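You operate a simulated robot arm through the tools that you are given. There is no shell and no other tool.

Carry out the task below with a simulated robot arm. There is one attempt and no reset: what you move stays moved.

Task
Run the loaded washer through a short wash, then switch it off and pull the drawer open.
Fine: shut the drawer, set the dial, press start and wait for the green lamp; the drum stays in the basket, the prime key stays.

It is judged by the outcome, as a careful person would: the job done as asked, and still so three seconds after it is handed in. It fails if anything else is knocked over, pushed out of place, dropped, spilled or broken.

Robot
A 7-joint arm with a fingered hand, fixed in place. Base frame: the origin is on the floor under the middle of its stand, x ahead of it, y to its left, z up; the work surface is at about z = 0.628. Units: m, degrees, N and s.
It reaches about 0.76 m from its shoulder. Its first joint turns from -69.0 to 172.0 degrees. Payload 3.4 kg.
The TCP is the grasp point between the finger pads, 0.025 m short of the fingertips. In the tool frame z runs along the fingers and y along their closing line. The gripper opens to 0.088 m; its body begins 0.029 m behind the TCP. The gripper is a hand of 5 fingers: y runs from the thumb to the fingers, the wrist lies at [-0.013, -0.097, -0.162] in the tool frame.
Orientation is that of the tool frame in the base frame, as [roll, pitch, yaw] about the fixed x, y, z axes, in that order (R = Rz(yaw) Ry(pitch) Rx(roll)). With the fingers straight down and the wrist toward the robot, the tool's x, y and z point along [0, 1, 0], [1, 0, 0] and [0, 0, -1] of the base frame.

Tools
- The arm moves only by the tool play_rows. Its argument "moves" is text: rows parted by semicolons, each of 6 numbers parted by spaces: the shift along the base's x, y, z in units of 400 mm (1.0 is 400 mm), then the turn, a rotation vector about the base's x, y, z in units of 45 degrees (1.0 is 45 degrees). In form: x y z rx ry rz; .... A call has 1 to 20 rows; each row is the pose to reach, as a shift and turn from the pose commanded when the call began. A call with a number of a shift or a turn outside -1 to 1 is refused whole. A row lasts 0.2 s, in which the tool goes at most 0.05 m and 8.6 degrees; a call with a longer step from one row to the next is refused whole. Where a pose cannot be reached the arm comes as near as it can. A force on the tool above 50 N (or 10 N above the force at the start of the call, whichever is more), or a blocked arm, ends the call early, and 0.2 s more pass. In this call time passes only in rows, and 0.2 s behind the last. It gives the time, the measured TCP pose, the force on the tool (base axes), the opening and the grip force at its end, in the units of the frame above (readings bear some noise), with the torque about the TCP (base axes, N m) and any sound that the robot's microphone picked up.
- Cameras (640 x 400 px; columns grow to the right, rows downward): "scene" is fixed at [0.0475, -0.6521, 1.3221]; the picture's right is [0.81, -0.59, 0.00], its down [-0.37, -0.51, -0.77] and it looks along [0.45, 0.63, -0.63] (base axes); focal length 365 px, centre (320, 200). "wrist" rides on the gripper at [0.059, -0.079, -0.105] in the tool frame; the picture's right is [-0.73, 0.32, -0.61], its down [-0.62, -0.68, 0.38] and it looks along [-0.29, 0.66, 0.70] (tool axes); focal length 234 px, centre (320, 200). There is no depth. A picture from a camera that has moved, and an enlarged one, comes with that camera's place and axes in the base frame and with its lens.
- snapshot(camera): a new picture of that camera. No time passes.
- lift_body(by): slides the trunk up (or, below 0, down) by that many m; the arm rides with it, the base frame stays. It gives what a move gives, with no picture.
- move_fingers(index, middle, ring, little, thumb_bend, thumb_turn): sets how far each is bent, from 0 (flat) to 1 (curled in); at 0.3 the hand is open as for a grip, at 0.7 the pads meet at the TCP. One left out holds its place. A second passes; each finger stops where it meets its share of the squeeze, and holds until it gets a number again. It is the only way to open and close the hand. It gives what a move gives, with no picture; readings hold the bend of each and the force on index, middle, ring, little, thumb and palm. thumb_turn goes from beside the hand (0) to across from the fingers (1), as for a grip.
- enlarge(camera, box): a new picture of the part [left, top, right, bottom] of that camera's present view, enlarged. No time passes.
- close_job(): hands the job in; it is judged then, once.

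Nothing tells you positions but the pictures and the camera data. Unless the task says otherwise, let go and move clear before handing in.

The tools are called after "Request:" by a JSON object that holds its "op" and its "data". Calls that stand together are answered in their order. play_rows: Moves the arm, as the interface text tells. Its arguments: {"type":"object","properties":{"moves":{"type":"string"}},"required":["moves"]} The other tools are called the same way: lift_body (by) moves the trunk up or down; move_fingers (index, middle, ring, little, thumb_bend, thumb_turn) moves the fingers one by one; snapshot (camera) takes a picture; enlarge (camera, box) takes an enlarged picture of a part of a camera's view; close_job () hands the job in.

At the start:

```text
time_s: 0.0
tcp_pos: [0.373, -0.1638, 1.0017]
ee_rot: [180.0, 0.1, 90.1]
wrist_force: [-0.6, 0.5, 0.4]
ft_torque: [0.01, 0.0, -0.03]
finger_gap: 0.0878
grasp_force: 0.1
shape: jaw
bend: [0.3, 0.3, 0.3, 0.3, 0.3, 0.98]
finger forces: [0.1, 0.0, 0.1, 0.0, 0.1, 0.0]
trunk travel left (down, up): [-0.85, 0.09]
```

scene: 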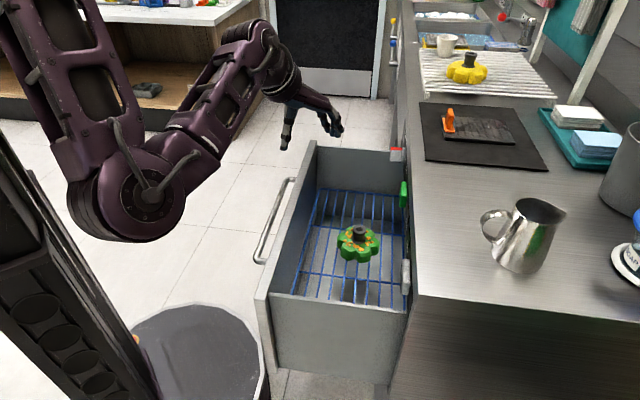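
wrist: 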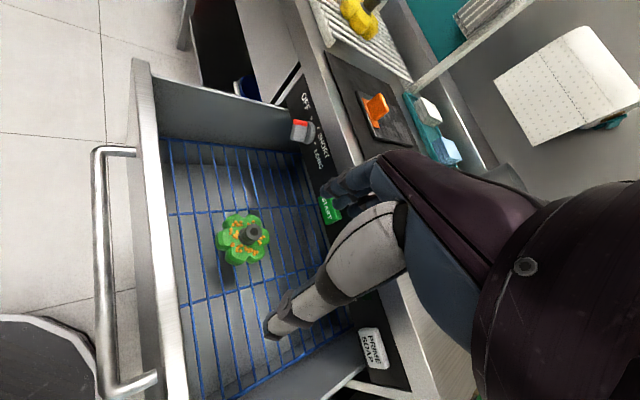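

I see a drawer washer standing open toward the robot, with a green drum part in its basket. Its panel has a dial (red/grey), a green START key and a PRIME SOAP key; I'll look closer before moving.

Request:
{"op": "enlarge", "data": {"camera": "scene", "box": [240, 120, 440, 320]}}

Request:
{"op": "enlarge", "data": {"camera": "wrist", "box": [240, 70, 420, 230]}}

Request:
{"op": "enlarge", "data": {"camera": "wrist", "box": [80, 130, 420, 400]}}

Request:
{"op": "enlarge", "data": {"camera": "scene", "box": [360, 130, 440, 300]}}

```text
2.00 times, centred on (340, 220) of scene
camera zoom: at [0.0475, -0.6521, 1.3221], right [0.81, -0.59, 0.0], down [-0.37, -0.51, -0.77], along [0.45, 0.63, -0.63], focal length 730 px, centre (280, 160)
```

zoom: 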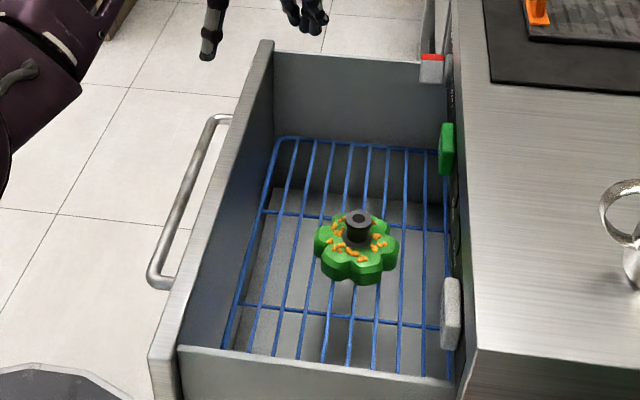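

```text
2.50 times, centred on (330, 150) of wrist
camera zoom: at [0.295, -0.1041, 1.1069], right [0.32, -0.73, 0.61], down [-0.68, -0.62, -0.38], along [0.66, -0.29, -0.7], focal length 585 px, centre (295, 325)
```

zoom: 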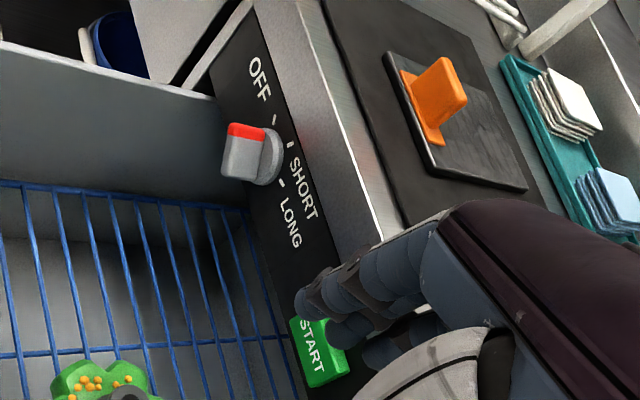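

```text
1.48 times, centred on (250, 265) of wrist
camera zoom: at [0.295, -0.1041, 1.1069], right [0.32, -0.73, 0.61], down [-0.68, -0.62, -0.38], along [0.66, -0.29, -0.7], focal length 347 px, centre (424, 104)
```

zoom: 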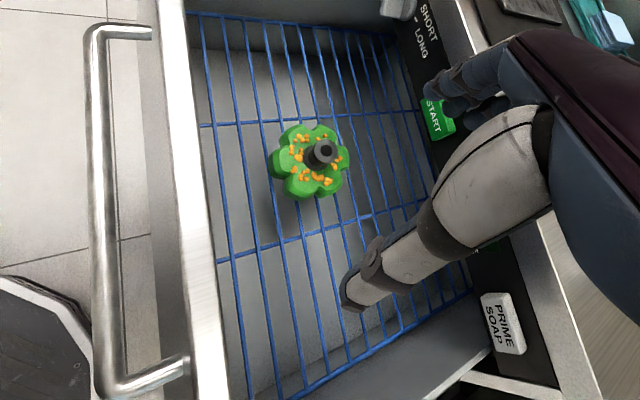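

```text
2.35 times, centred on (400, 215) of scene
camera zoom: at [0.0475, -0.6521, 1.3221], right [0.81, -0.59, 0.0], down [-0.37, -0.51, -0.77], along [0.45, 0.63, -0.63], focal length 859 px, centre (132, 165)
```

zoom: 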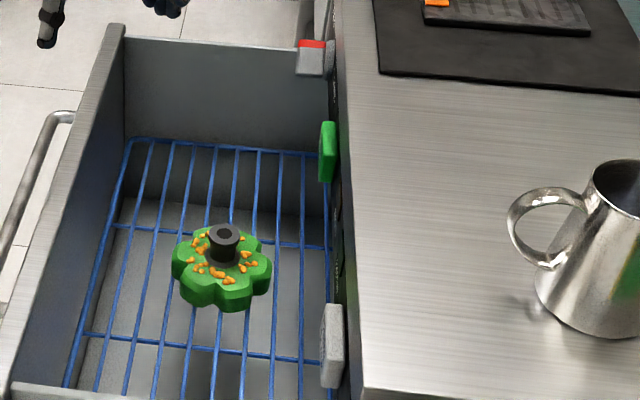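

The washer is turned about 45° to my base: the panel face runs along [0.71, 0.71], with PRIME near (0.40, -0.41, 0.82), START near (0.56, -0.25, 0.82) and the dial near (0.66, -0.13, 0.82). The handle bar is near (0.34, -0.04, 0.73). Next I turn the hand square to the drawer and move it above the handle.

Request:
{"op": "play_rows", "data": {"moves": "-0.0125 0.05 0 0 0 -0.167; -0.025 0.1 0 0 0 -0.333; -0.0375 0.15 0 0 0 -0.5; -0.05 0.2 0 0 0 -0.667; -0.0625 0.25 0 0 0 -0.833; -0.075 0.305 0 0 0 -1"}}

Request:
{"op": "snapshot", "data": {"camera": "wrist"}}

Request:
{"op": "snapshot", "data": {"camera": "scene"}}

```text
time_s: 0.8
tcp_pos: [0.3662, -0.1769, 1.0035]
ee_rot: [176.0, 10.7, 73.4]
wrist_force: [-0.6, -0.4, 0.0]
ft_torque: [0.01, 0.0, 0.03]
finger_gap: 0.0878
grasp_force: 0.0
shape: jaw
bend: [0.3, 0.3, 0.3, 0.3, 0.3, 0.97]
finger forces: [0.0, 0.0, 0.1, 0.1, 0.0, 0.0]
out of reach, approached as far as the arm can: row 1
trunk travel left (down, up): [-0.85, 0.09]
stopped in row 3: the arm was blocked; the commanded pose is now the measured one
```

```text
taken
camera wrist: at [0.3053, -0.0777, 1.0885], right [0.1, -0.65, 0.75], down [-0.82, -0.48, -0.31], along [0.56, -0.59, -0.58], focal length 234 px, centre (320, 200)
```

wrist: 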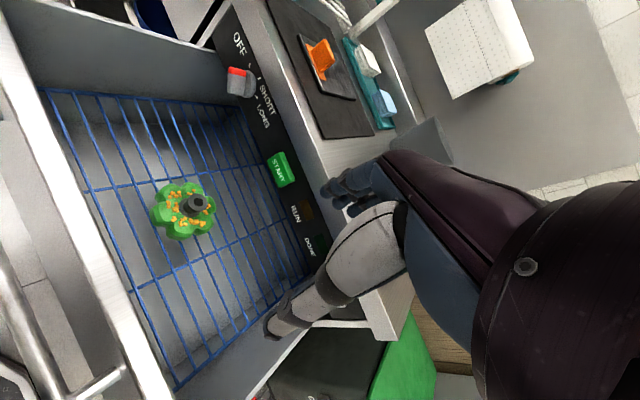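

```text
taken
```

scene: 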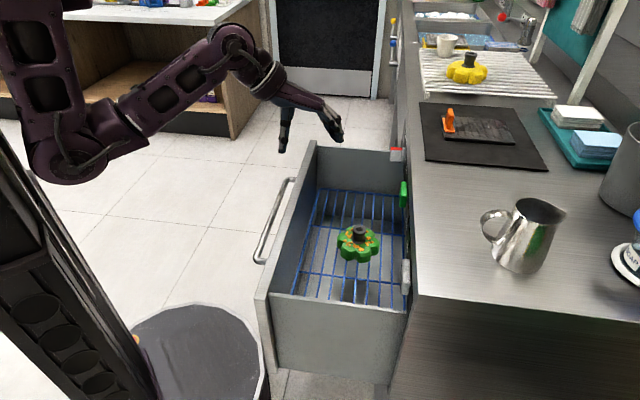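

The arm was blocked partway through the yaw, and the panel also shows RUN and DONE lamps below START. I'll try to finish the yaw farther out, where the arm is less folded.

Request:
{"op": "play_rows", "data": {"moves": "0.04 0.014 0 0.051 -0.01 -0.126; 0.08 0.028 0 0.102 -0.02 -0.252; 0.12 0.042 0 0.154 -0.028 -0.379; 0.16 0.055 0 0.205 -0.038 -0.505; 0.2 0.067 0 0.256 -0.047 -0.631"}}

Request:
{"op": "snapshot", "data": {"camera": "scene"}}

```text
time_s: 1.5
tcp_pos: [0.4025, -0.2159, 1.0037]
ee_rot: [172.9, 14.0, 59.6]
wrist_force: [-0.2, 0.4, -0.5]
ft_torque: [0.0, 0.02, 0.02]
finger_gap: 0.088
grasp_force: 0.0
shape: jaw
bend: [0.3, 0.3, 0.3, 0.3, 0.3, 0.97]
finger forces: [0.1, 0.0, 0.0, 0.0, 0.0, 0.0]
trunk travel left (down, up): [-0.85, 0.09]
stopped in row 3: the arm was blocked; the commanded pose is now the measured one
```

```text
taken
```

scene: 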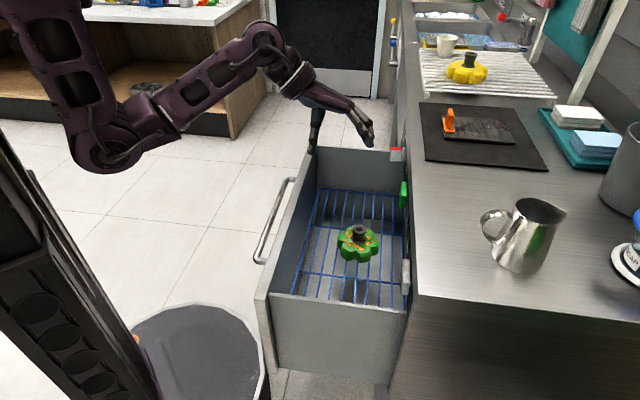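

The hand touches nothing; the arm seems to trip on fast joint motion. I'll repeat the turn in slower, finer steps.

Request:
{"op": "play_rows", "data": {"moves": "0.003 0.012 0 0.025 -0.005 -0.023; 0.006 0.024 0 0.049 -0.01 -0.046; 0.009 0.036 0 0.074 -0.014 -0.069; 0.012 0.048 0 0.098 -0.019 -0.093; 0.016 0.06 0 0.123 -0.024 -0.116; 0.019 0.071 0 0.147 -0.029 -0.139; 0.022 0.083 0 0.172 -0.034 -0.162; 0.025 0.095 0 0.197 -0.038 -0.185; 0.028 0.107 0 0.221 -0.043 -0.208; 0.031 0.119 0 0.246 -0.048 -0.231; 0.035 0.13 0 0.27 -0.053 -0.255; 0.038 0.142 0 0.295 -0.057 -0.278; 0.041 0.153 0 0.32 -0.062 -0.301; 0.044 0.165 0 0.344 -0.067 -0.324"}}

Request:
{"op": "snapshot", "data": {"camera": "wrist"}}

Request:
{"op": "snapshot", "data": {"camera": "scene"}}

```text
time_s: 2.9
tcp_pos: [0.4042, -0.2413, 1.0065]
ee_rot: [170.7, 15.4, 53.7]
wrist_force: [0.8, 0.2, -0.3]
ft_torque: [-0.03, -0.01, 0.02]
finger_gap: 0.0878
grasp_force: 0.0
shape: jaw
bend: [0.3, 0.3, 0.3, 0.3, 0.3, 0.97]
finger forces: [0.0, 0.0, 0.1, 0.1, 0.0, 0.1]
trunk travel left (down, up): [-0.85, 0.09]
stopped in row 6: the arm was blocked; the commanded pose is now the measured one
```

```text
taken
camera wrist: at [0.3765, -0.1183, 1.0775], right [-0.13, -0.55, 0.82], down [-0.93, -0.23, -0.3], along [0.36, -0.8, -0.48], focal length 234 px, centre (320, 200)
```

wrist: 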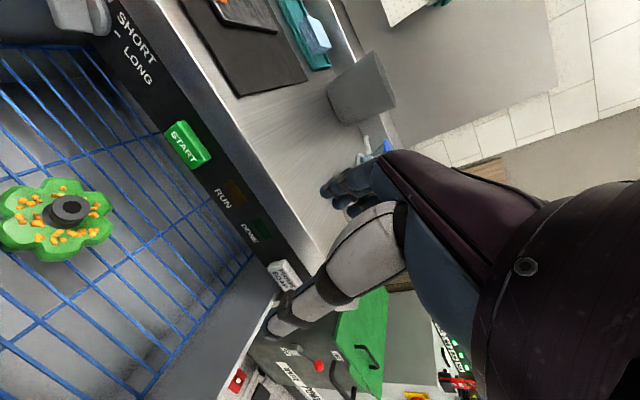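

```text
taken
```

scene: 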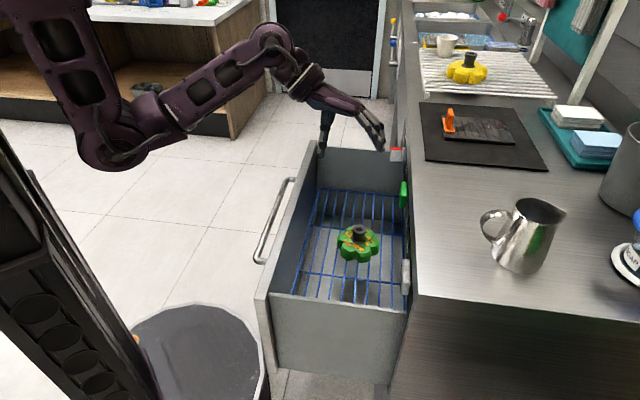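

The hand is free, but a wrist joint seems to be at its limit in this arm shape. I'll test how the arm behaves farther forward by translating only.

Request:
{"op": "play_rows", "data": {"moves": "0.03 0.044 0 0 0 0; 0.06 0.088 0 0 0 0; 0.09 0.131 0 0 0 0; 0.12 0.175 0 0 0 0; 0.15 0.22 0 0 0 0; 0.18 0.26 0 0 0 0; 0.21 0.306 0 0 0 0; 0.24 0.35 0 0 0 0"}}

Request:
{"op": "snapshot", "data": {"camera": "scene"}}

```text
time_s: 3.7
tcp_pos: [0.4351, -0.2474, 1.0091]
ee_rot: [165.6, 23.4, 51.7]
wrist_force: [0.5, 0.2, -0.7]
ft_torque: [0.0, -0.01, -0.03]
finger_gap: 0.0878
grasp_force: 0.1
shape: jaw
bend: [0.3, 0.3, 0.3, 0.3, 0.3, 0.97]
finger forces: [0.0, 0.0, 0.1, 0.0, 0.0, 0.0]
trunk travel left (down, up): [-0.85, 0.09]
stopped in row 4: the arm was blocked; the commanded pose is now the measured one
```

```text
taken
```

scene: 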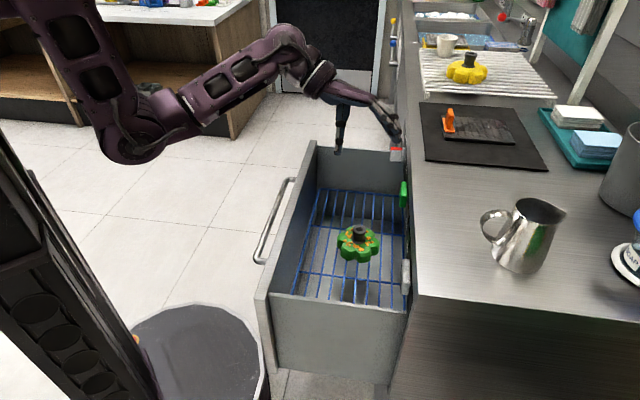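

The arm drifts into a tilt instead of following, so I'll back out toward the starting orientation and then reshape the arm from farther out.

Request:
{"op": "play_rows", "data": {"moves": "-0.004 0.03 0 0.063 0.015 0.085; -0.008 0.06 0 0.125 0.03 0.17; -0.012 0.1 0 0.188 0.044 0.255; -0.016 0.13 0 0.25 0.059 0.34; -0.02 0.16 0 0.314 0.074 0.426; -0.024 0.2 0 0.376 0.088 0.51; -0.028 0.23 0 0.44 0.103 0.596; -0.032 0.26 0 0.5 0.118 0.68; -0.036 0.29 0 0.564 0.132 0.766; -0.04 0.32 0 0.627 0.147 0.851"}}

Request:
{"op": "snapshot", "data": {"camera": "scene"}}

```text
time_s: 5.8
tcp_pos: [0.4131, -0.195, 0.9999]
ee_rot: [-179.5, 11.7, 91.1]
wrist_force: [-0.2, -0.3, -0.5]
ft_torque: [-0.02, 0.01, 0.02]
finger_gap: 0.0877
grasp_force: 0.1
shape: jaw
bend: [0.3, 0.3, 0.3, 0.3, 0.3, 0.97]
finger forces: [0.0, 0.0, 0.0, 0.0, 0.0, 0.1]
out of reach, approached as far as the arm can: row 10
trunk travel left (down, up): [-0.85, 0.09]
stopped in row 10: the arm was blocked; the commanded pose is now the measured one
```

```text
taken
```

scene: 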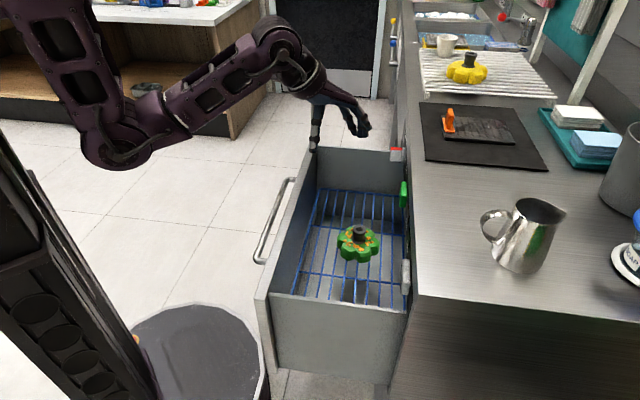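

Yaw seems limited only with the hand straight down, so I'll try raising the fingers forward. That also gives the wrist camera a better view of the panel.

Request:
{"op": "play_rows", "data": {"moves": "0.02 0 0.0125 0 -0.1 0; 0.04 0 0.025 0 -0.2 0; 0.06 0 0.0375 0 -0.3 0; 0.08 0 0.05 0 -0.4 0; 0.1 0 0.0625 0 -0.5 0; 0.12 0 0.075 0 -0.6 0; 0.14 0 0.0875 0 -0.7 0; 0.16 0 0.1 0 -0.8 0; 0.18 0 0.1125 0 -0.9 0; 0.2 0 0.125 0 -1 0"}}

Request:
{"op": "snapshot", "data": {"camera": "scene"}}

Request:
{"op": "snapshot", "data": {"camera": "wrist"}}

```text
time_s: 8.0
tcp_pos: [0.4924, -0.1929, 1.0488]
ee_rot: [134.7, 8.9, 82.6]
wrist_force: [0.0, 0.6, 1.3]
ft_torque: [0.0, 0.01, -0.03]
finger_gap: 0.0879
grasp_force: 0.1
shape: jaw
bend: [0.3, 0.3, 0.3, 0.3, 0.3, 0.97]
finger forces: [0.1, 0.0, 0.0, 0.0, 0.0, 0.0]
trunk travel left (down, up): [-0.85, 0.09]
```

```text
taken
```

scene: 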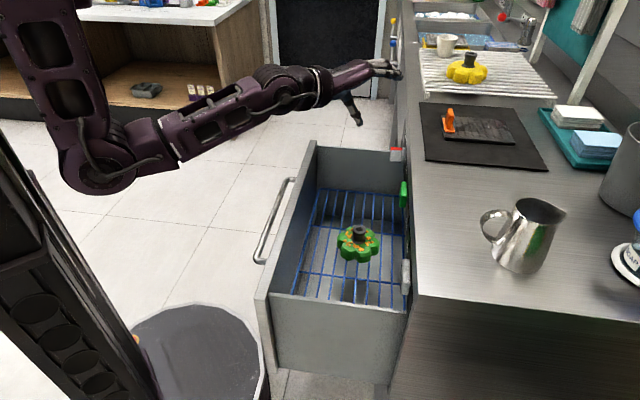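

```text
taken
camera wrist: at [0.3718, -0.1139, 1.0577], right [-0.28, -0.58, 0.76], down [-0.3, -0.7, -0.65], along [0.91, -0.41, 0.02], focal length 234 px, centre (320, 200)
```

wrist: 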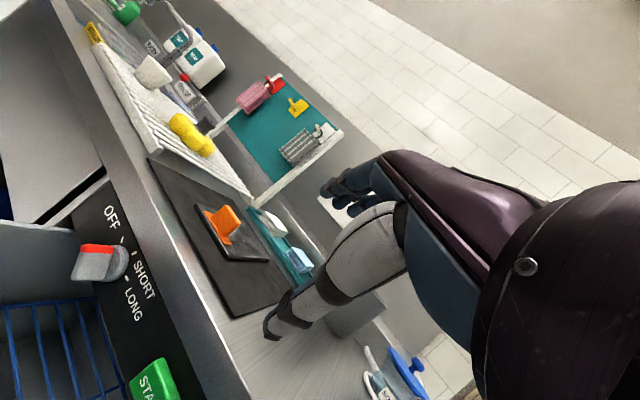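

That worked freely. Let me look closely at the dial from here.

Request:
{"op": "enlarge", "data": {"camera": "wrist", "box": [40, 180, 200, 400]}}

Request:
{"op": "enlarge", "data": {"camera": "wrist", "box": [60, 190, 170, 330]}}

```text
1.82 times, centred on (120, 290) of wrist
camera zoom: at [0.3718, -0.1139, 1.0577], right [-0.28, -0.58, 0.76], down [-0.3, -0.7, -0.65], along [0.91, -0.41, 0.02], focal length 426 px, centre (684, 36)
```

zoom: 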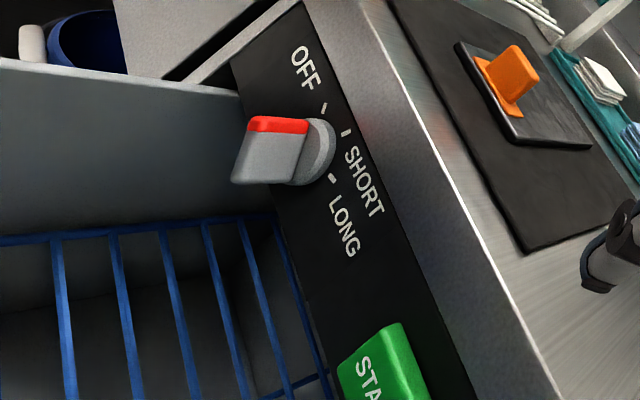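

```text
2.86 times, centred on (115, 260) of wrist
camera zoom: at [0.3718, -0.1139, 1.0577], right [-0.28, -0.58, 0.76], down [-0.3, -0.7, -0.65], along [0.91, -0.41, 0.02], focal length 669 px, centre (906, 29)
```

zoom: 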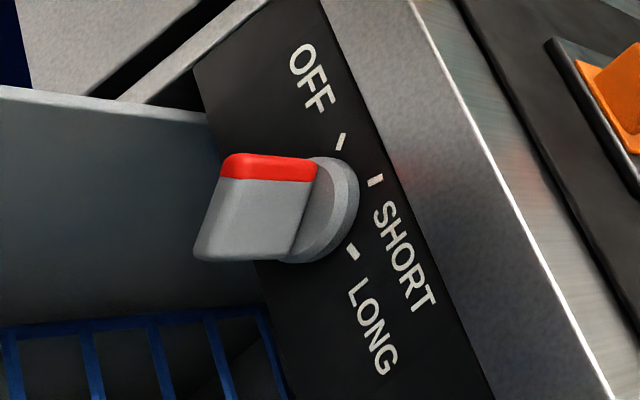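

With the fingers forward I'll now try the clockwise yaw, slowly, so the hand squares up to the panel.

Request:
{"op": "play_rows", "data": {"moves": "-0.005 0.019 0 0 0 -0.1; -0.01 0.038 0 0 0 -0.2; -0.015 0.056 0 0 0 -0.3; -0.02 0.075 0 0 0 -0.4; -0.025 0.094 0 0 0 -0.5; -0.03 0.112 0 0 0 -0.6; -0.035 0.13 0 0 0 -0.7; -0.04 0.15 0 0 0 -0.8"}}

Request:
{"op": "snapshot", "data": {"camera": "scene"}}

Request:
{"op": "snapshot", "data": {"camera": "wrist"}}

```text
time_s: 8.8
tcp_pos: [0.4855, -0.2207, 1.0511]
ee_rot: [131.9, 19.1, 71.1]
wrist_force: [-0.1, 0.3, -0.7]
ft_torque: [0.0, 0.01, 0.01]
finger_gap: 0.0879
grasp_force: 0.1
shape: jaw
bend: [0.3, 0.3, 0.3, 0.3, 0.3, 0.97]
finger forces: [0.0, 0.0, 0.0, 0.0, 0.0, 0.1]
trunk travel left (down, up): [-0.85, 0.09]
stopped in row 3: the arm was blocked; the commanded pose is now the measured one
```

```text
taken
```

scene: 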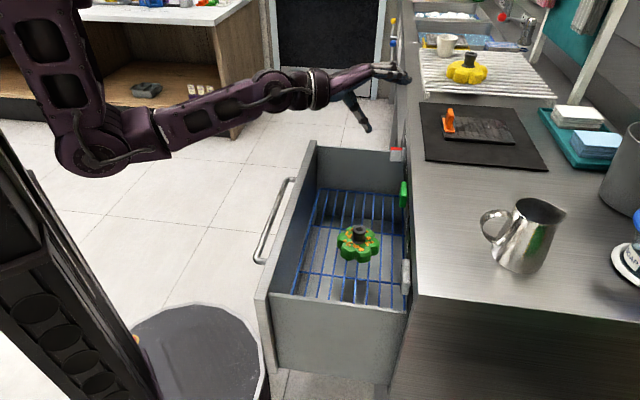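

```text
taken
camera wrist: at [0.3812, -0.1211, 1.0426], right [-0.38, -0.37, 0.85], down [-0.43, -0.74, -0.52], along [0.82, -0.56, 0.12], focal length 234 px, centre (320, 200)
```

wrist: 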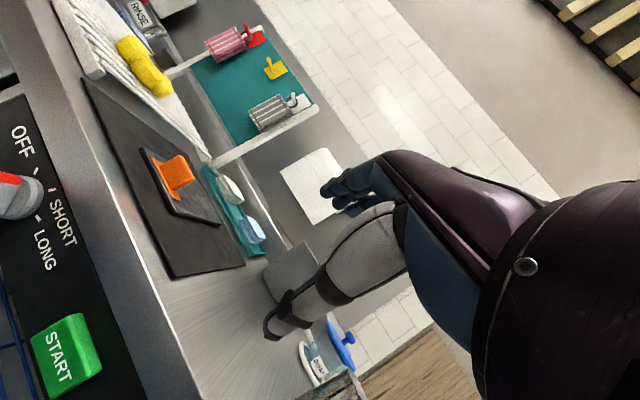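

Yaw is still refused, and the elbow is hanging close to the column. I'll raise the hand relative to the shoulder (hand up, then trunk down) so the elbow swings forward and clear.

Request:
{"op": "play_rows", "data": {"moves": "0 0 0.06 0 0 0; 0 0 0.12 0 0 0; 0 0 0.18 0 0 0; 0 0 0.24 0 0 0; 0 0 0.3 0 0 0; 0 0 0.36 0 0 0; 0 0 0.42 0 0 0; 0 0 0.48 0 0 0; 0 0 0.5 0 0 0"}}

Request:
{"op": "snapshot", "data": {"camera": "scene"}}

```text
time_s: 10.8
tcp_pos: [0.4854, -0.2191, 1.2522]
ee_rot: [131.9, 18.8, 71.3]
wrist_force: [0.4, 0.1, -0.6]
ft_torque: [0.03, 0.01, 0.01]
finger_gap: 0.0878
grasp_force: 0.2
shape: jaw
bend: [0.3, 0.3, 0.3, 0.3, 0.3, 0.97]
finger forces: [0.1, 0.0, 0.0, 0.1, 0.0, 0.0]
trunk travel left (down, up): [-0.85, 0.09]
```

```text
taken
```

scene: 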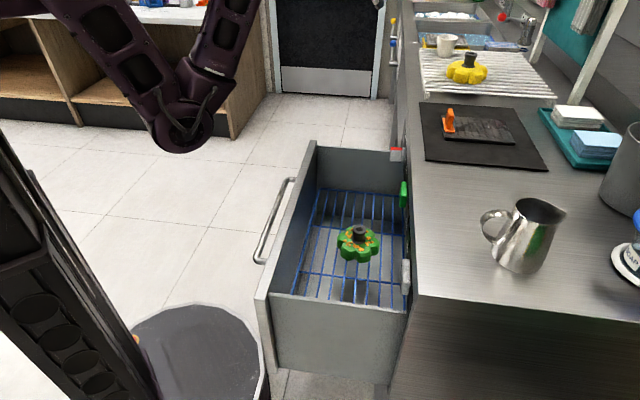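

Good, the elbow is forward and free now. I'll try the yaw to face the panel from this shape.

Request:
{"op": "play_rows", "data": {"moves": "-0.01 0.02 0 0.05 -0.021 -0.073; -0.02 0.04 0 0.1 -0.042 -0.146; -0.03 0.06 0 0.15 -0.063 -0.219; -0.04 0.085 0 0.2 -0.083 -0.292; -0.055 0.105 0 0.25 -0.104 -0.365; -0.065 0.125 0 0.3 -0.125 -0.438; -0.075 0.15 0 0.35 -0.146 -0.511; -0.09 0.17 0 0.4 -0.167 -0.584"}}

Request:
{"op": "snapshot", "data": {"camera": "scene"}}

Request:
{"op": "snapshot", "data": {"camera": "wrist"}}

```text
time_s: 11.6
tcp_pos: [0.4723, -0.2294, 1.2641]
ee_rot: [126.1, 20.0, 56.9]
wrist_force: [0.2, 0.1, 0.0]
ft_torque: [0.03, 0.01, 0.02]
finger_gap: 0.0876
grasp_force: 0.1
shape: jaw
bend: [0.3, 0.3, 0.3, 0.3, 0.3, 0.97]
finger forces: [0.0, 0.1, 0.0, 0.1, 0.0, 0.0]
trunk travel left (down, up): [-0.85, 0.09]
stopped in row 4: the arm was blocked; the commanded pose is now the measured one
```

```text
taken
```

scene: 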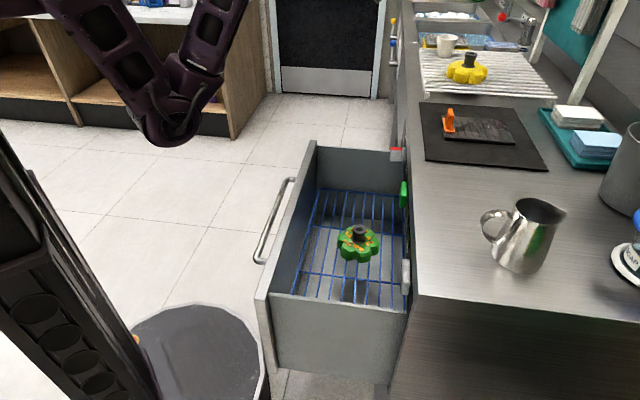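

```text
taken
camera wrist: at [0.3918, -0.1115, 1.2418], right [-0.51, -0.23, 0.83], down [-0.54, -0.66, -0.52], along [0.67, -0.71, 0.21], focal length 234 px, centre (320, 200)
```

wrist: 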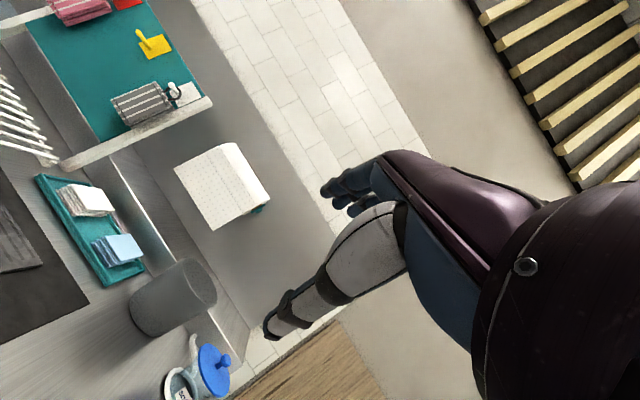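

Yaw itself follows now; only a roll about the forearm is limited, so the hand keeps a sideways lean of about 20°, which I can accept. Plan: grip the drawer's front wall from above (wall top about z = 0.784), so next I turn the fingers back down with the hand above it.

Request:
{"op": "play_rows", "data": {"moves": "-0.023 0.001 -0.032 0.057 0.0875 -0.038; -0.046 0.002 -0.065 0.114 0.175 -0.076; -0.07 0.003 -0.097 0.171 0.2625 -0.114; -0.093 0.004 -0.13 0.228 0.35 -0.152; -0.116 0.005 -0.162 0.285 0.4375 -0.19; -0.14 0.006 -0.195 0.342 0.525 -0.228; -0.163 0.007 -0.227 0.4 0.6125 -0.266; -0.186 0.008 -0.26 0.456 0.7 -0.304; -0.21 0.009 -0.292 0.513 0.7875 -0.342; -0.2325 0.01 -0.325 0.57 0.875 -0.38"}}

Request:
{"op": "snapshot", "data": {"camera": "scene"}}

Request:
{"op": "snapshot", "data": {"camera": "wrist"}}

```text
time_s: 12.5
tcp_pos: [0.4407, -0.2629, 1.2366]
ee_rot: [135.7, 27.7, 52.8]
wrist_force: [0.4, 0.1, -0.5]
ft_torque: [0.01, 0.01, 0.04]
finger_gap: 0.0879
grasp_force: 0.0
shape: jaw
bend: [0.3, 0.3, 0.3, 0.3, 0.3, 0.97]
finger forces: [0.0, 0.1, 0.0, 0.0, 0.1, 0.0]
trunk travel left (down, up): [-0.85, 0.09]
stopped in row 4: the arm was blocked; the commanded pose is now the measured one
```

```text
taken
```

scene: 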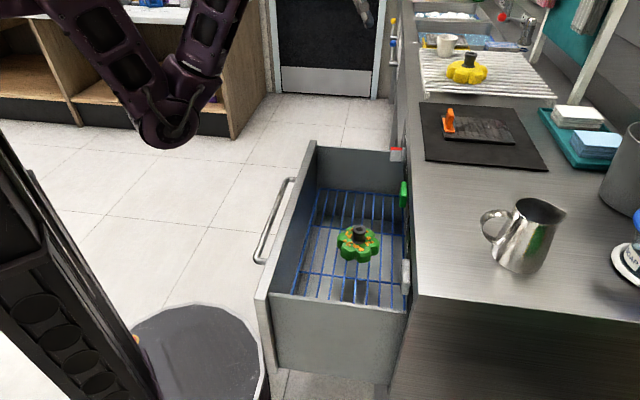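

```text
taken
camera wrist: at [0.3737, -0.1344, 1.2276], right [-0.36, -0.15, 0.92], down [-0.72, -0.58, -0.38], along [0.6, -0.8, 0.1], focal length 234 px, centre (320, 200)
```

wrist: 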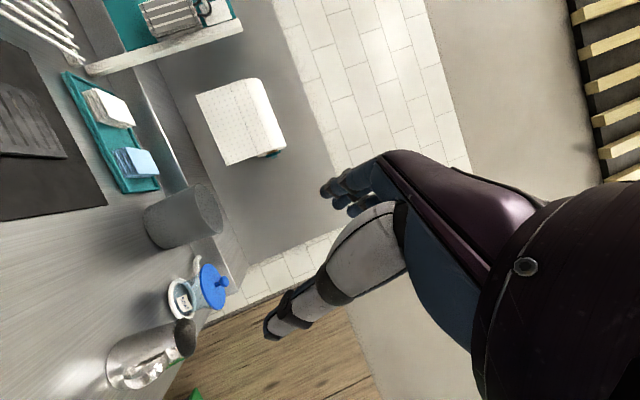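

The upper arm is nearly vertical here, where small hand turns need very large joint turns. I'll stretch the arm out over the counter, high above everything, square up the hand there and then draw it back with the elbow on the left.

Request:
{"op": "play_rows", "data": {"moves": "0.05 -0.05 0.01 0 0 0; 0.1 -0.1 0.02 0 0 0; 0.15 -0.15 0.03 0 0 0; 0.2 -0.2 0.04 0 0 0; 0.25 -0.25 0.05 0 0 0; 0.3 -0.3 0.06 0 0 0; 0.35 -0.35 0.07 0 0 0; 0.4 -0.4 0.08 0 0 0; 0.45 -0.45 0.09 0 0 0"}}

Request:
{"op": "snapshot", "data": {"camera": "scene"}}

```text
time_s: 14.5
tcp_pos: [0.6221, -0.4434, 1.2713]
ee_rot: [135.9, 27.4, 53.0]
wrist_force: [0.6, -0.1, 0.5]
ft_torque: [-0.05, 0.01, 0.02]
finger_gap: 0.0879
grasp_force: 0.0
shape: jaw
bend: [0.3, 0.3, 0.3, 0.3, 0.3, 0.97]
finger forces: [0.0, 0.1, 0.0, 0.0, 0.1, 0.0]
trunk travel left (down, up): [-0.85, 0.09]
```

```text
taken
```

scene: 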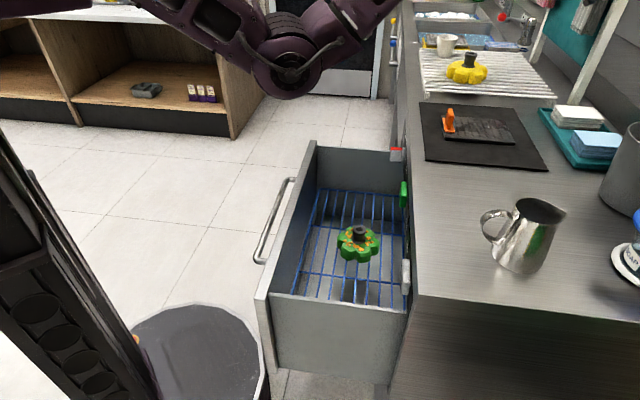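

That tracked well. Now I roll the hand level while the arm is stretched out.

Request:
{"op": "play_rows", "data": {"moves": "0 0 0 0.045 -0.042 -0.018; 0 0 0 0.09 -0.084 -0.036; 0 0 0 0.134 -0.125 -0.054; 0 0 0 0.179 -0.166 -0.071; 0 0 0 0.224 -0.208 -0.089; 0 0 0 0.268 -0.25 -0.107; 0 0 0 0.313 -0.291 -0.125; 0 0 0 0.358 -0.333 -0.142; 0 0 0 0.402 -0.374 -0.16; 0 0 0 0.447 -0.416 -0.178"}}

Request:
{"op": "snapshot", "data": {"camera": "scene"}}

Request:
{"op": "snapshot", "data": {"camera": "wrist"}}

```text
time_s: 16.7
tcp_pos: [0.6199, -0.4408, 1.2724]
ee_rot: [134.9, 0.0, 44.5]
wrist_force: [-0.5, 0.0, -0.5]
ft_torque: [0.01, 0.0, -0.01]
finger_gap: 0.0877
grasp_force: 0.0
shape: jaw
bend: [0.3, 0.3, 0.3, 0.3, 0.3, 0.97]
finger forces: [0.0, 0.0, 0.0, 0.0, 0.0, 0.0]
trunk travel left (down, up): [-0.85, 0.09]
```

```text
taken
```

scene: 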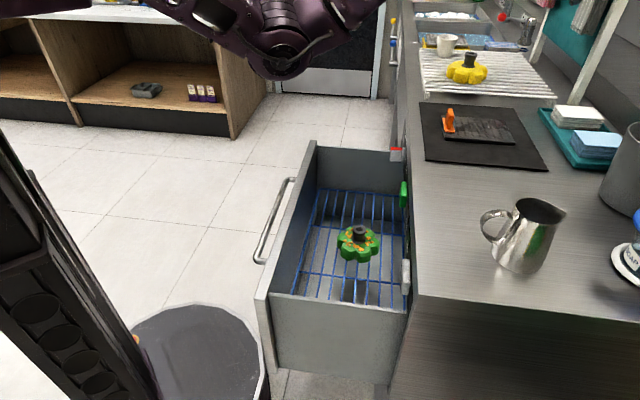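

```text
taken
camera wrist: at [0.5712, -0.3066, 1.2911], right [-0.66, -0.37, 0.66], down [-0.59, -0.29, -0.75], along [0.46, -0.89, -0.03], focal length 234 px, centre (320, 200)
```

wrist: 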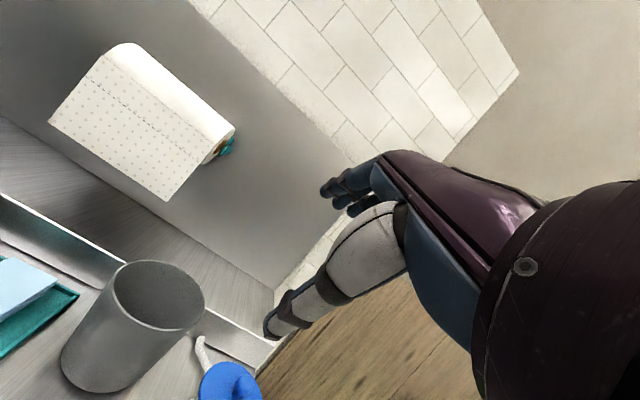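

The hand is now squared up (135, 0, 45). I draw it straight back from the washer and watch that the elbow stays left.

Request:
{"op": "play_rows", "data": {"moves": "-0.05 0.05 0 0 0 0; -0.1 0.1 0 0 0 0; -0.15 0.15 0 0 0 0; -0.2 0.2 0 0 0 0; -0.25 0.25 0 0 0 0; -0.3 0.3 0 0 0 0; -0.35 0.35 0 0 0 0; -0.4 0.4 0 0 0 0; -0.45 0.45 0 0 0 0; -0.5 0.5 0 0 0 0"}}

Request:
{"op": "snapshot", "data": {"camera": "scene"}}

Request:
{"op": "snapshot", "data": {"camera": "wrist"}}

```text
time_s: 18.6
tcp_pos: [0.4538, -0.3157, 1.3196]
ee_rot: [126.6, 1.8, 40.1]
wrist_force: [-0.2, 0.8, -0.4]
ft_torque: [-0.01, -0.02, 0.0]
finger_gap: 0.0877
grasp_force: 0.2
shape: jaw
bend: [0.3, 0.3, 0.3, 0.3, 0.3, 0.97]
finger forces: [0.0, 0.1, 0.0, 0.1, 0.0, 0.0]
trunk travel left (down, up): [-0.85, 0.09]
stopped in row 9: the arm was blocked; the commanded pose is now the measured one
```

```text
taken
```

scene: 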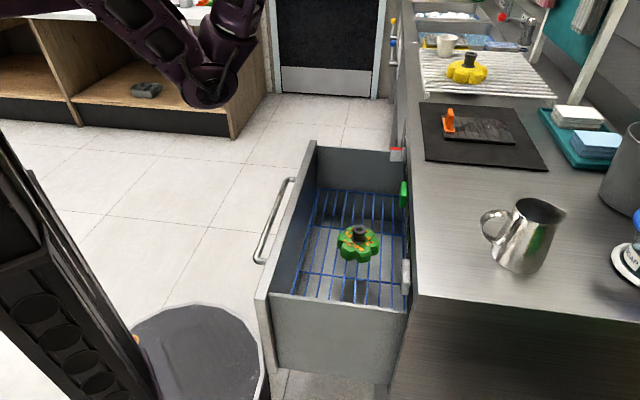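

```text
taken
camera wrist: at [0.4137, -0.1765, 1.3169], right [-0.73, -0.23, 0.64], down [-0.56, -0.34, -0.76], along [0.4, -0.91, 0.12], focal length 234 px, centre (320, 200)
```

wrist: 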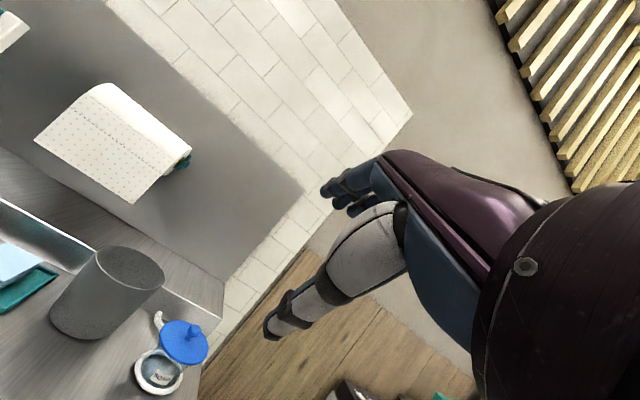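

Folding the elbow too tightly appears to be the limit, so it is better to keep the hand well below the shoulder. I lower the hand from here with the elbow on the left.

Request:
{"op": "play_rows", "data": {"moves": "0 0 -0.07 0 0 0; 0 0 -0.14 0 0 0; 0 0 -0.21 0 0 0; 0 0 -0.28 0 0 0; 0 0 -0.35 0 0 0; 0 0 -0.42 0 0 0; 0 0 -0.49 0 0 0; 0 0 -0.56 0 0 0; 0 0 -0.63 0 0 0; 0 0 -0.68 0 0 0"}}

Request:
{"op": "snapshot", "data": {"camera": "scene"}}

Request:
{"op": "snapshot", "data": {"camera": "wrist"}}

```text
time_s: 19.3
tcp_pos: [0.4598, -0.3455, 1.3308]
ee_rot: [115.6, -1.6, 37.6]
wrist_force: [-0.9, 0.7, 0.5]
ft_torque: [-0.04, 0.0, 0.0]
finger_gap: 0.0879
grasp_force: 0.1
shape: jaw
bend: [0.3, 0.3, 0.3, 0.3, 0.3, 0.97]
finger forces: [0.1, 0.0, 0.1, 0.1, 0.0, 0.1]
trunk travel left (down, up): [-0.85, 0.09]
stopped in row 3: the arm was blocked; the commanded pose is now the measured one
```

```text
taken
```

scene: 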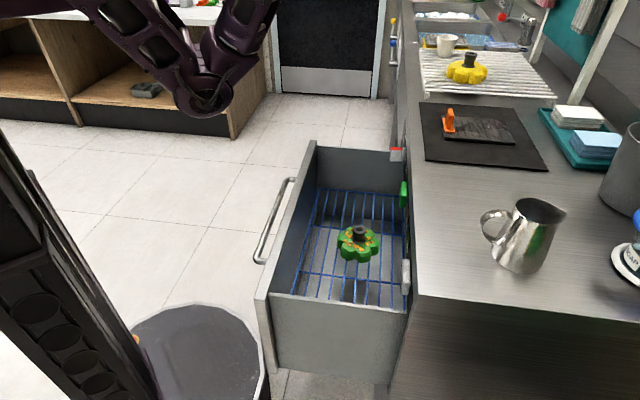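

```text
taken
camera wrist: at [0.4289, -0.2056, 1.3055], right [-0.84, -0.13, 0.53], down [-0.45, -0.41, -0.8], along [0.32, -0.9, 0.28], focal length 234 px, centre (320, 200)
```

wrist: 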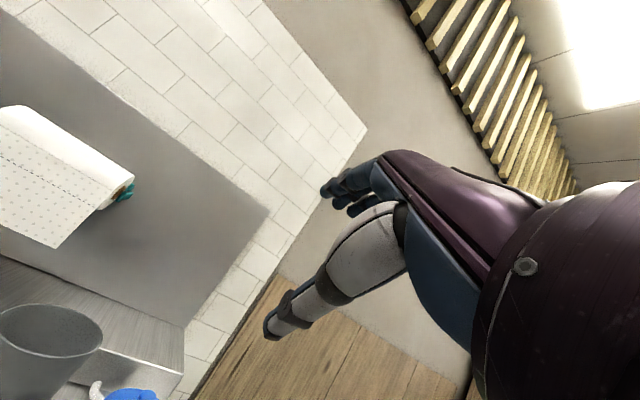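

The limit is the wrist's bend (about 95° between forearm and hand), which bites when the forearm points steeply up. So I'll go out to the left first, then down in front of the panel so the forearm levels out.

Request:
{"op": "play_rows", "data": {"moves": "0.06 0.05 0 0 0 0; 0.12 0.1 0 0 0 0; 0.18 0.15 0 0 0 0; 0.24 0.2 0 0 0 0; 0.3 0.26 0 0 0 0; 0.36 0.32 0 0 0 0; 0.42 0.38 0 0 0 0"}}

Request:
{"op": "snapshot", "data": {"camera": "scene"}}

```text
time_s: 20.9
tcp_pos: [0.6286, -0.202, 1.3303]
ee_rot: [114.7, -0.9, 36.4]
wrist_force: [0.4, 0.4, 0.2]
ft_torque: [0.03, -0.01, -0.02]
finger_gap: 0.0878
grasp_force: 0.1
shape: jaw
bend: [0.3, 0.3, 0.3, 0.3, 0.3, 0.97]
finger forces: [0.1, 0.0, 0.0, 0.0, 0.0, 0.0]
trunk travel left (down, up): [-0.85, 0.09]
```

```text
taken
```

scene: 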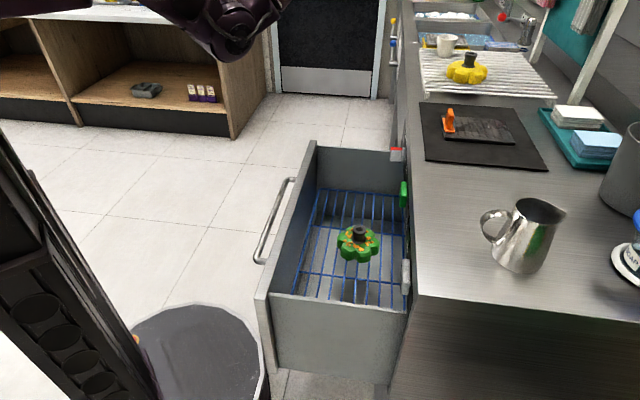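

Now I lower it, drifting back from the panel a little.

Request:
{"op": "play_rows", "data": {"moves": "-0.012 0.015 -0.075 0 0 0; -0.024 0.03 -0.15 0 0 0; -0.036 0.045 -0.225 0 0 0; -0.048 0.06 -0.3 0 0 0; -0.06 0.075 -0.375 0 0 0; -0.072 0.09 -0.45 0 0 0; -0.084 0.105 -0.525 0 0 0; -0.096 0.12 -0.6 0 0 0; -0.108 0.135 -0.675 0 0 0; -0.12 0.15 -0.75 0 0 0"}}

Request:
{"op": "snapshot", "data": {"camera": "scene"}}

Request:
{"op": "snapshot", "data": {"camera": "wrist"}}

```text
time_s: 23.1
tcp_pos: [0.5797, -0.1307, 1.0286]
ee_rot: [115.8, -1.8, 37.8]
wrist_force: [-0.5, -0.6, -0.4]
ft_torque: [-0.01, 0.04, 0.01]
finger_gap: 0.0879
grasp_force: 0.2
shape: jaw
bend: [0.3, 0.3, 0.3, 0.3, 0.3, 0.97]
finger forces: [0.0, 0.0, 0.1, 0.0, 0.0, 0.1]
trunk travel left (down, up): [-0.85, 0.09]
```

```text
taken
```

scene: 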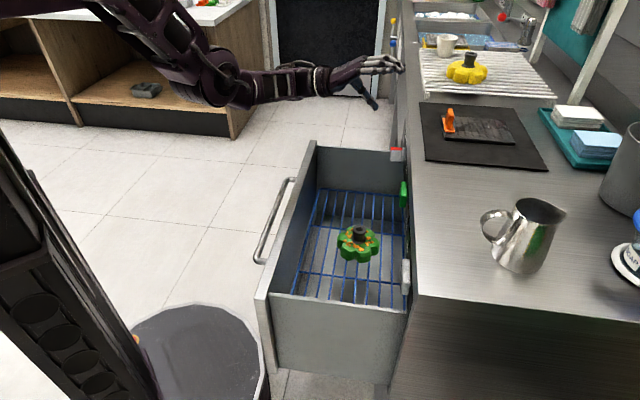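

```text
taken
camera wrist: at [0.549, 0.0089, 1.0039], right [-0.84, -0.13, 0.53], down [-0.45, -0.4, -0.8], along [0.32, -0.91, 0.28], focal length 234 px, centre (320, 200)
```

wrist: 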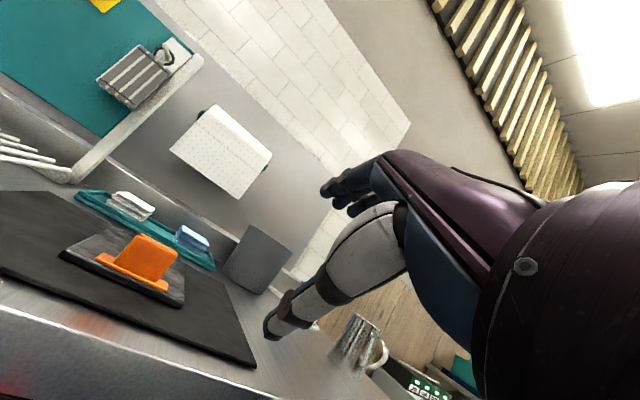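

The elbow is now on the left, with the forearm level and pointing at the washer. I turn the fingers down above the drawer.

Request:
{"op": "play_rows", "data": {"moves": "-0.0106 0.0182 -0.04 0.096 0.085 0.013; -0.021 0.036 -0.081 0.193 0.17 0.026; -0.032 0.055 -0.121 0.289 0.255 0.039; -0.042 0.073 -0.162 0.386 0.34 0.052; -0.053 0.091 -0.2 0.482 0.425 0.065; -0.064 0.109 -0.24 0.578 0.51 0.077; -0.074 0.127 -0.28 0.675 0.595 0.09; -0.085 0.146 -0.32 0.771 0.68 0.103; -0.095 0.164 -0.36 0.868 0.765 0.116; -0.106 0.182 -0.38 0.964 0.85 0.129"}}

Request:
{"op": "snapshot", "data": {"camera": "scene"}}

Request:
{"op": "snapshot", "data": {"camera": "wrist"}}

```text
time_s: 25.5
tcp_pos: [0.5409, -0.1233, 0.8697]
ee_rot: [169.7, 3.1, 40.5]
wrist_force: [0.1, 0.2, -0.1]
ft_torque: [-0.02, -0.01, 0.01]
finger_gap: 0.088
grasp_force: 0.1
shape: jaw
bend: [0.3, 0.3, 0.3, 0.3, 0.3, 0.97]
finger forces: [0.0, 0.0, 0.1, 0.0, 0.0, 0.0]
trunk travel left (down, up): [-0.85, 0.09]
stopped in row 10: the arm was blocked; the commanded pose is now the measured one
```

```text
taken
```

scene: 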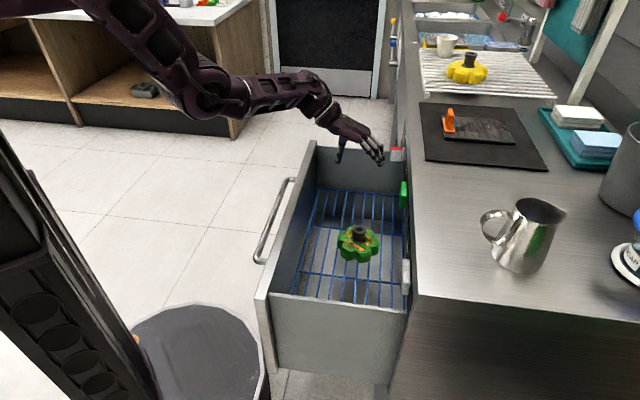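

```text
taken
camera wrist: at [0.526, -0.0066, 0.9549], right [-0.39, -0.61, 0.69], down [-0.89, 0.03, -0.46], along [0.26, -0.79, -0.55], focal length 234 px, centre (320, 200)
```

wrist: 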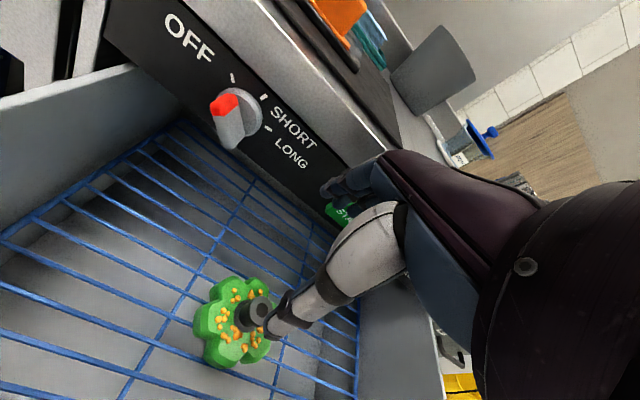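

The hand is now over the drawer with fingers nearly straight down, and the camera has a good view of the panel. I enlarge the dial.

Request:
{"op": "enlarge", "data": {"camera": "wrist", "box": [150, 0, 350, 200]}}

Request:
{"op": "enlarge", "data": {"camera": "scene", "box": [230, 50, 430, 250]}}

```text
2.00 times, centred on (250, 100) of wrist
camera zoom: at [0.526, -0.0066, 0.9549], right [-0.39, -0.61, 0.69], down [-0.89, 0.03, -0.46], along [0.26, -0.79, -0.55], focal length 468 px, centre (460, 400)
```

zoom: 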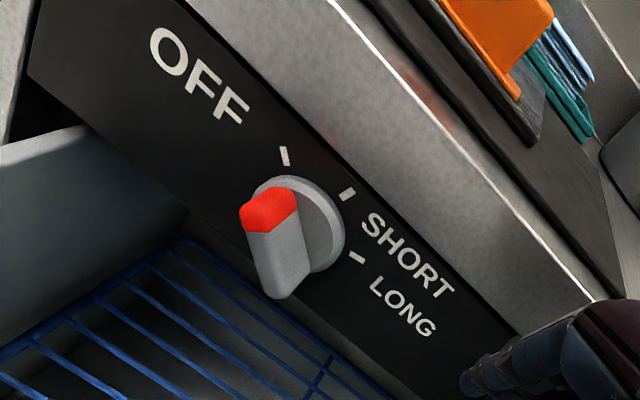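

```text
2.00 times, centred on (330, 150) of scene
camera zoom: at [0.0475, -0.6521, 1.3221], right [0.81, -0.59, 0.0], down [-0.37, -0.51, -0.77], along [0.45, 0.63, -0.63], focal length 730 px, centre (300, 300)
```

zoom: 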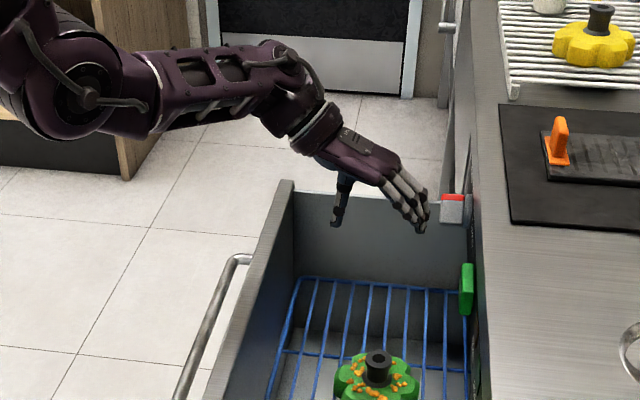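

Reading the dial: OFF at about -45°, SHORT at about +15°, LONG at about +75° from vertical; dial centre near u = 0.388, z = 0.82 in panel coordinates. I raise the trunk to give the wrist more bending room before going to the front wall.

Request:
{"op": "lift_body", "data": {"by": 0.085}}

Request:
{"op": "play_rows", "data": {"moves": "-0.02 0.01 -0.05 0 0 0; -0.04 0.02 -0.1 0 0 0; -0.08 0.03 -0.13 0 0 0; -0.12 0.03 -0.16 0 0 0; -0.16 0.03 -0.18 0 0 0; -0.2 0.03 -0.18 0 0 0; -0.24 0.03 -0.18 0 0 0; -0.28 0.03 -0.18 0 0 0"}}

Request:
{"op": "snapshot", "data": {"camera": "scene"}}

Request:
{"op": "snapshot", "data": {"camera": "wrist"}}

```text
time_s: 26.7
tcp_pos: [0.5387, -0.1225, 0.9549]
ee_rot: [169.8, 3.3, 40.5]
wrist_force: [-0.3, -0.1, 0.2]
ft_torque: [-0.01, 0.0, -0.01]
finger_gap: 0.088
grasp_force: 0.1
shape: jaw
bend: [0.3, 0.3, 0.3, 0.3, 0.3, 0.97]
finger forces: [0.0, 0.0, 0.0, 0.1, 0.1, 0.0]
trunk travel left (down, up): [-0.935, 0.005]
```

```text
time_s: 28.5
tcp_pos: [0.4306, -0.1183, 0.8837]
ee_rot: [168.9, 3.5, 40.5]
wrist_force: [-0.7, 0.6, -0.5]
ft_torque: [-0.04, 0.02, 0.02]
finger_gap: 0.0879
grasp_force: 0.0
shape: jaw
bend: [0.3, 0.3, 0.3, 0.3, 0.3, 0.98]
finger forces: [0.1, 0.0, 0.1, 0.0, 0.0, 0.1]
trunk travel left (down, up): [-0.935, 0.005]
```

```text
taken
```

scene: 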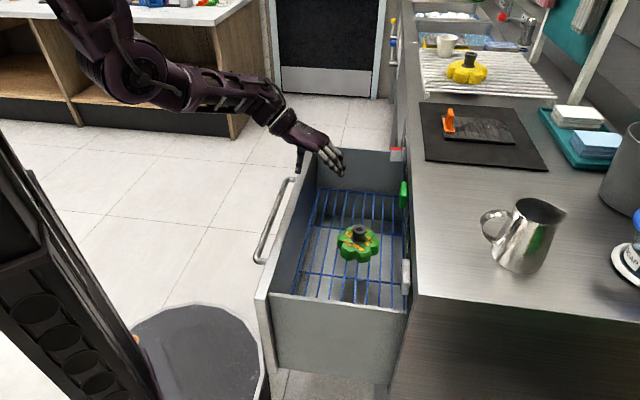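

```text
taken
camera wrist: at [0.4161, -0.001, 0.9674], right [-0.39, -0.6, 0.7], down [-0.88, 0.03, -0.47], along [0.26, -0.8, -0.54], focal length 234 px, centre (320, 200)
```

wrist: 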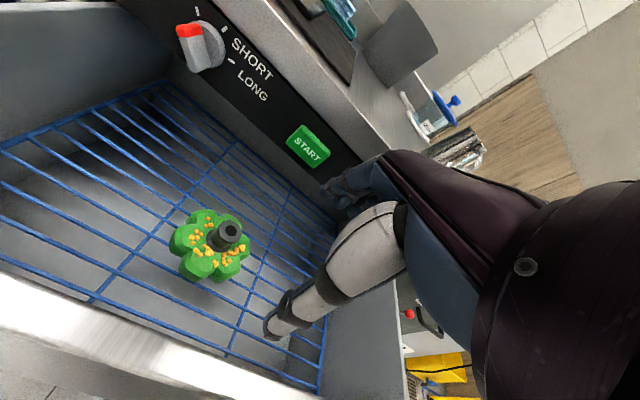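

The arm moves freely now. I position the hand over the front wall so the thumb is above the gap between wall and bar, with the fingers inside.

Request:
{"op": "play_rows", "data": {"moves": "-0.037 0.012 0 0 0 0; -0.074 0.025 0 0 0 0; -0.1105 0.037 -0.02 0 0 0; -0.1105 0.037 -0.04 0 0 0"}}

Request:
{"op": "snapshot", "data": {"camera": "wrist"}}

Request:
{"op": "enlarge", "data": {"camera": "scene", "box": [220, 80, 420, 280]}}

```text
time_s: 29.5
tcp_pos: [0.3814, -0.1174, 0.864]
ee_rot: [168.2, 4.8, 40.7]
wrist_force: [-0.2, 0.0, -0.3]
ft_torque: [0.01, 0.02, -0.02]
finger_gap: 0.0877
grasp_force: 0.0
shape: jaw
bend: [0.3, 0.3, 0.3, 0.3, 0.3, 0.98]
finger forces: [0.0, 0.1, 0.1, 0.0, 0.0, 0.0]
trunk travel left (down, up): [-0.935, 0.005]
```

```text
taken
camera wrist: at [0.3679, 0.0014, 0.9436], right [-0.38, -0.58, 0.72], down [-0.89, 0.01, -0.46], along [0.26, -0.81, -0.52], focal length 234 px, centre (320, 200)
```

wrist: 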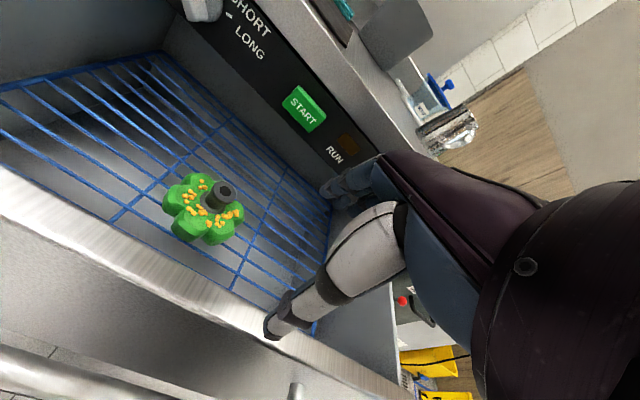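

```text
2.00 times, centred on (320, 180) of scene
camera zoom: at [0.0475, -0.6521, 1.3221], right [0.81, -0.59, 0.0], down [-0.37, -0.51, -0.77], along [0.45, 0.63, -0.63], focal length 730 px, centre (320, 240)
```

zoom: 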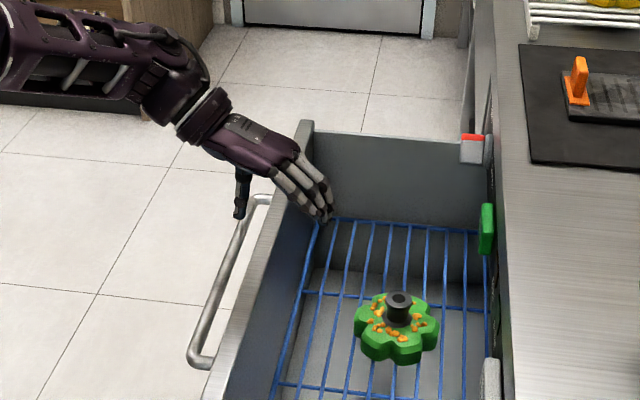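

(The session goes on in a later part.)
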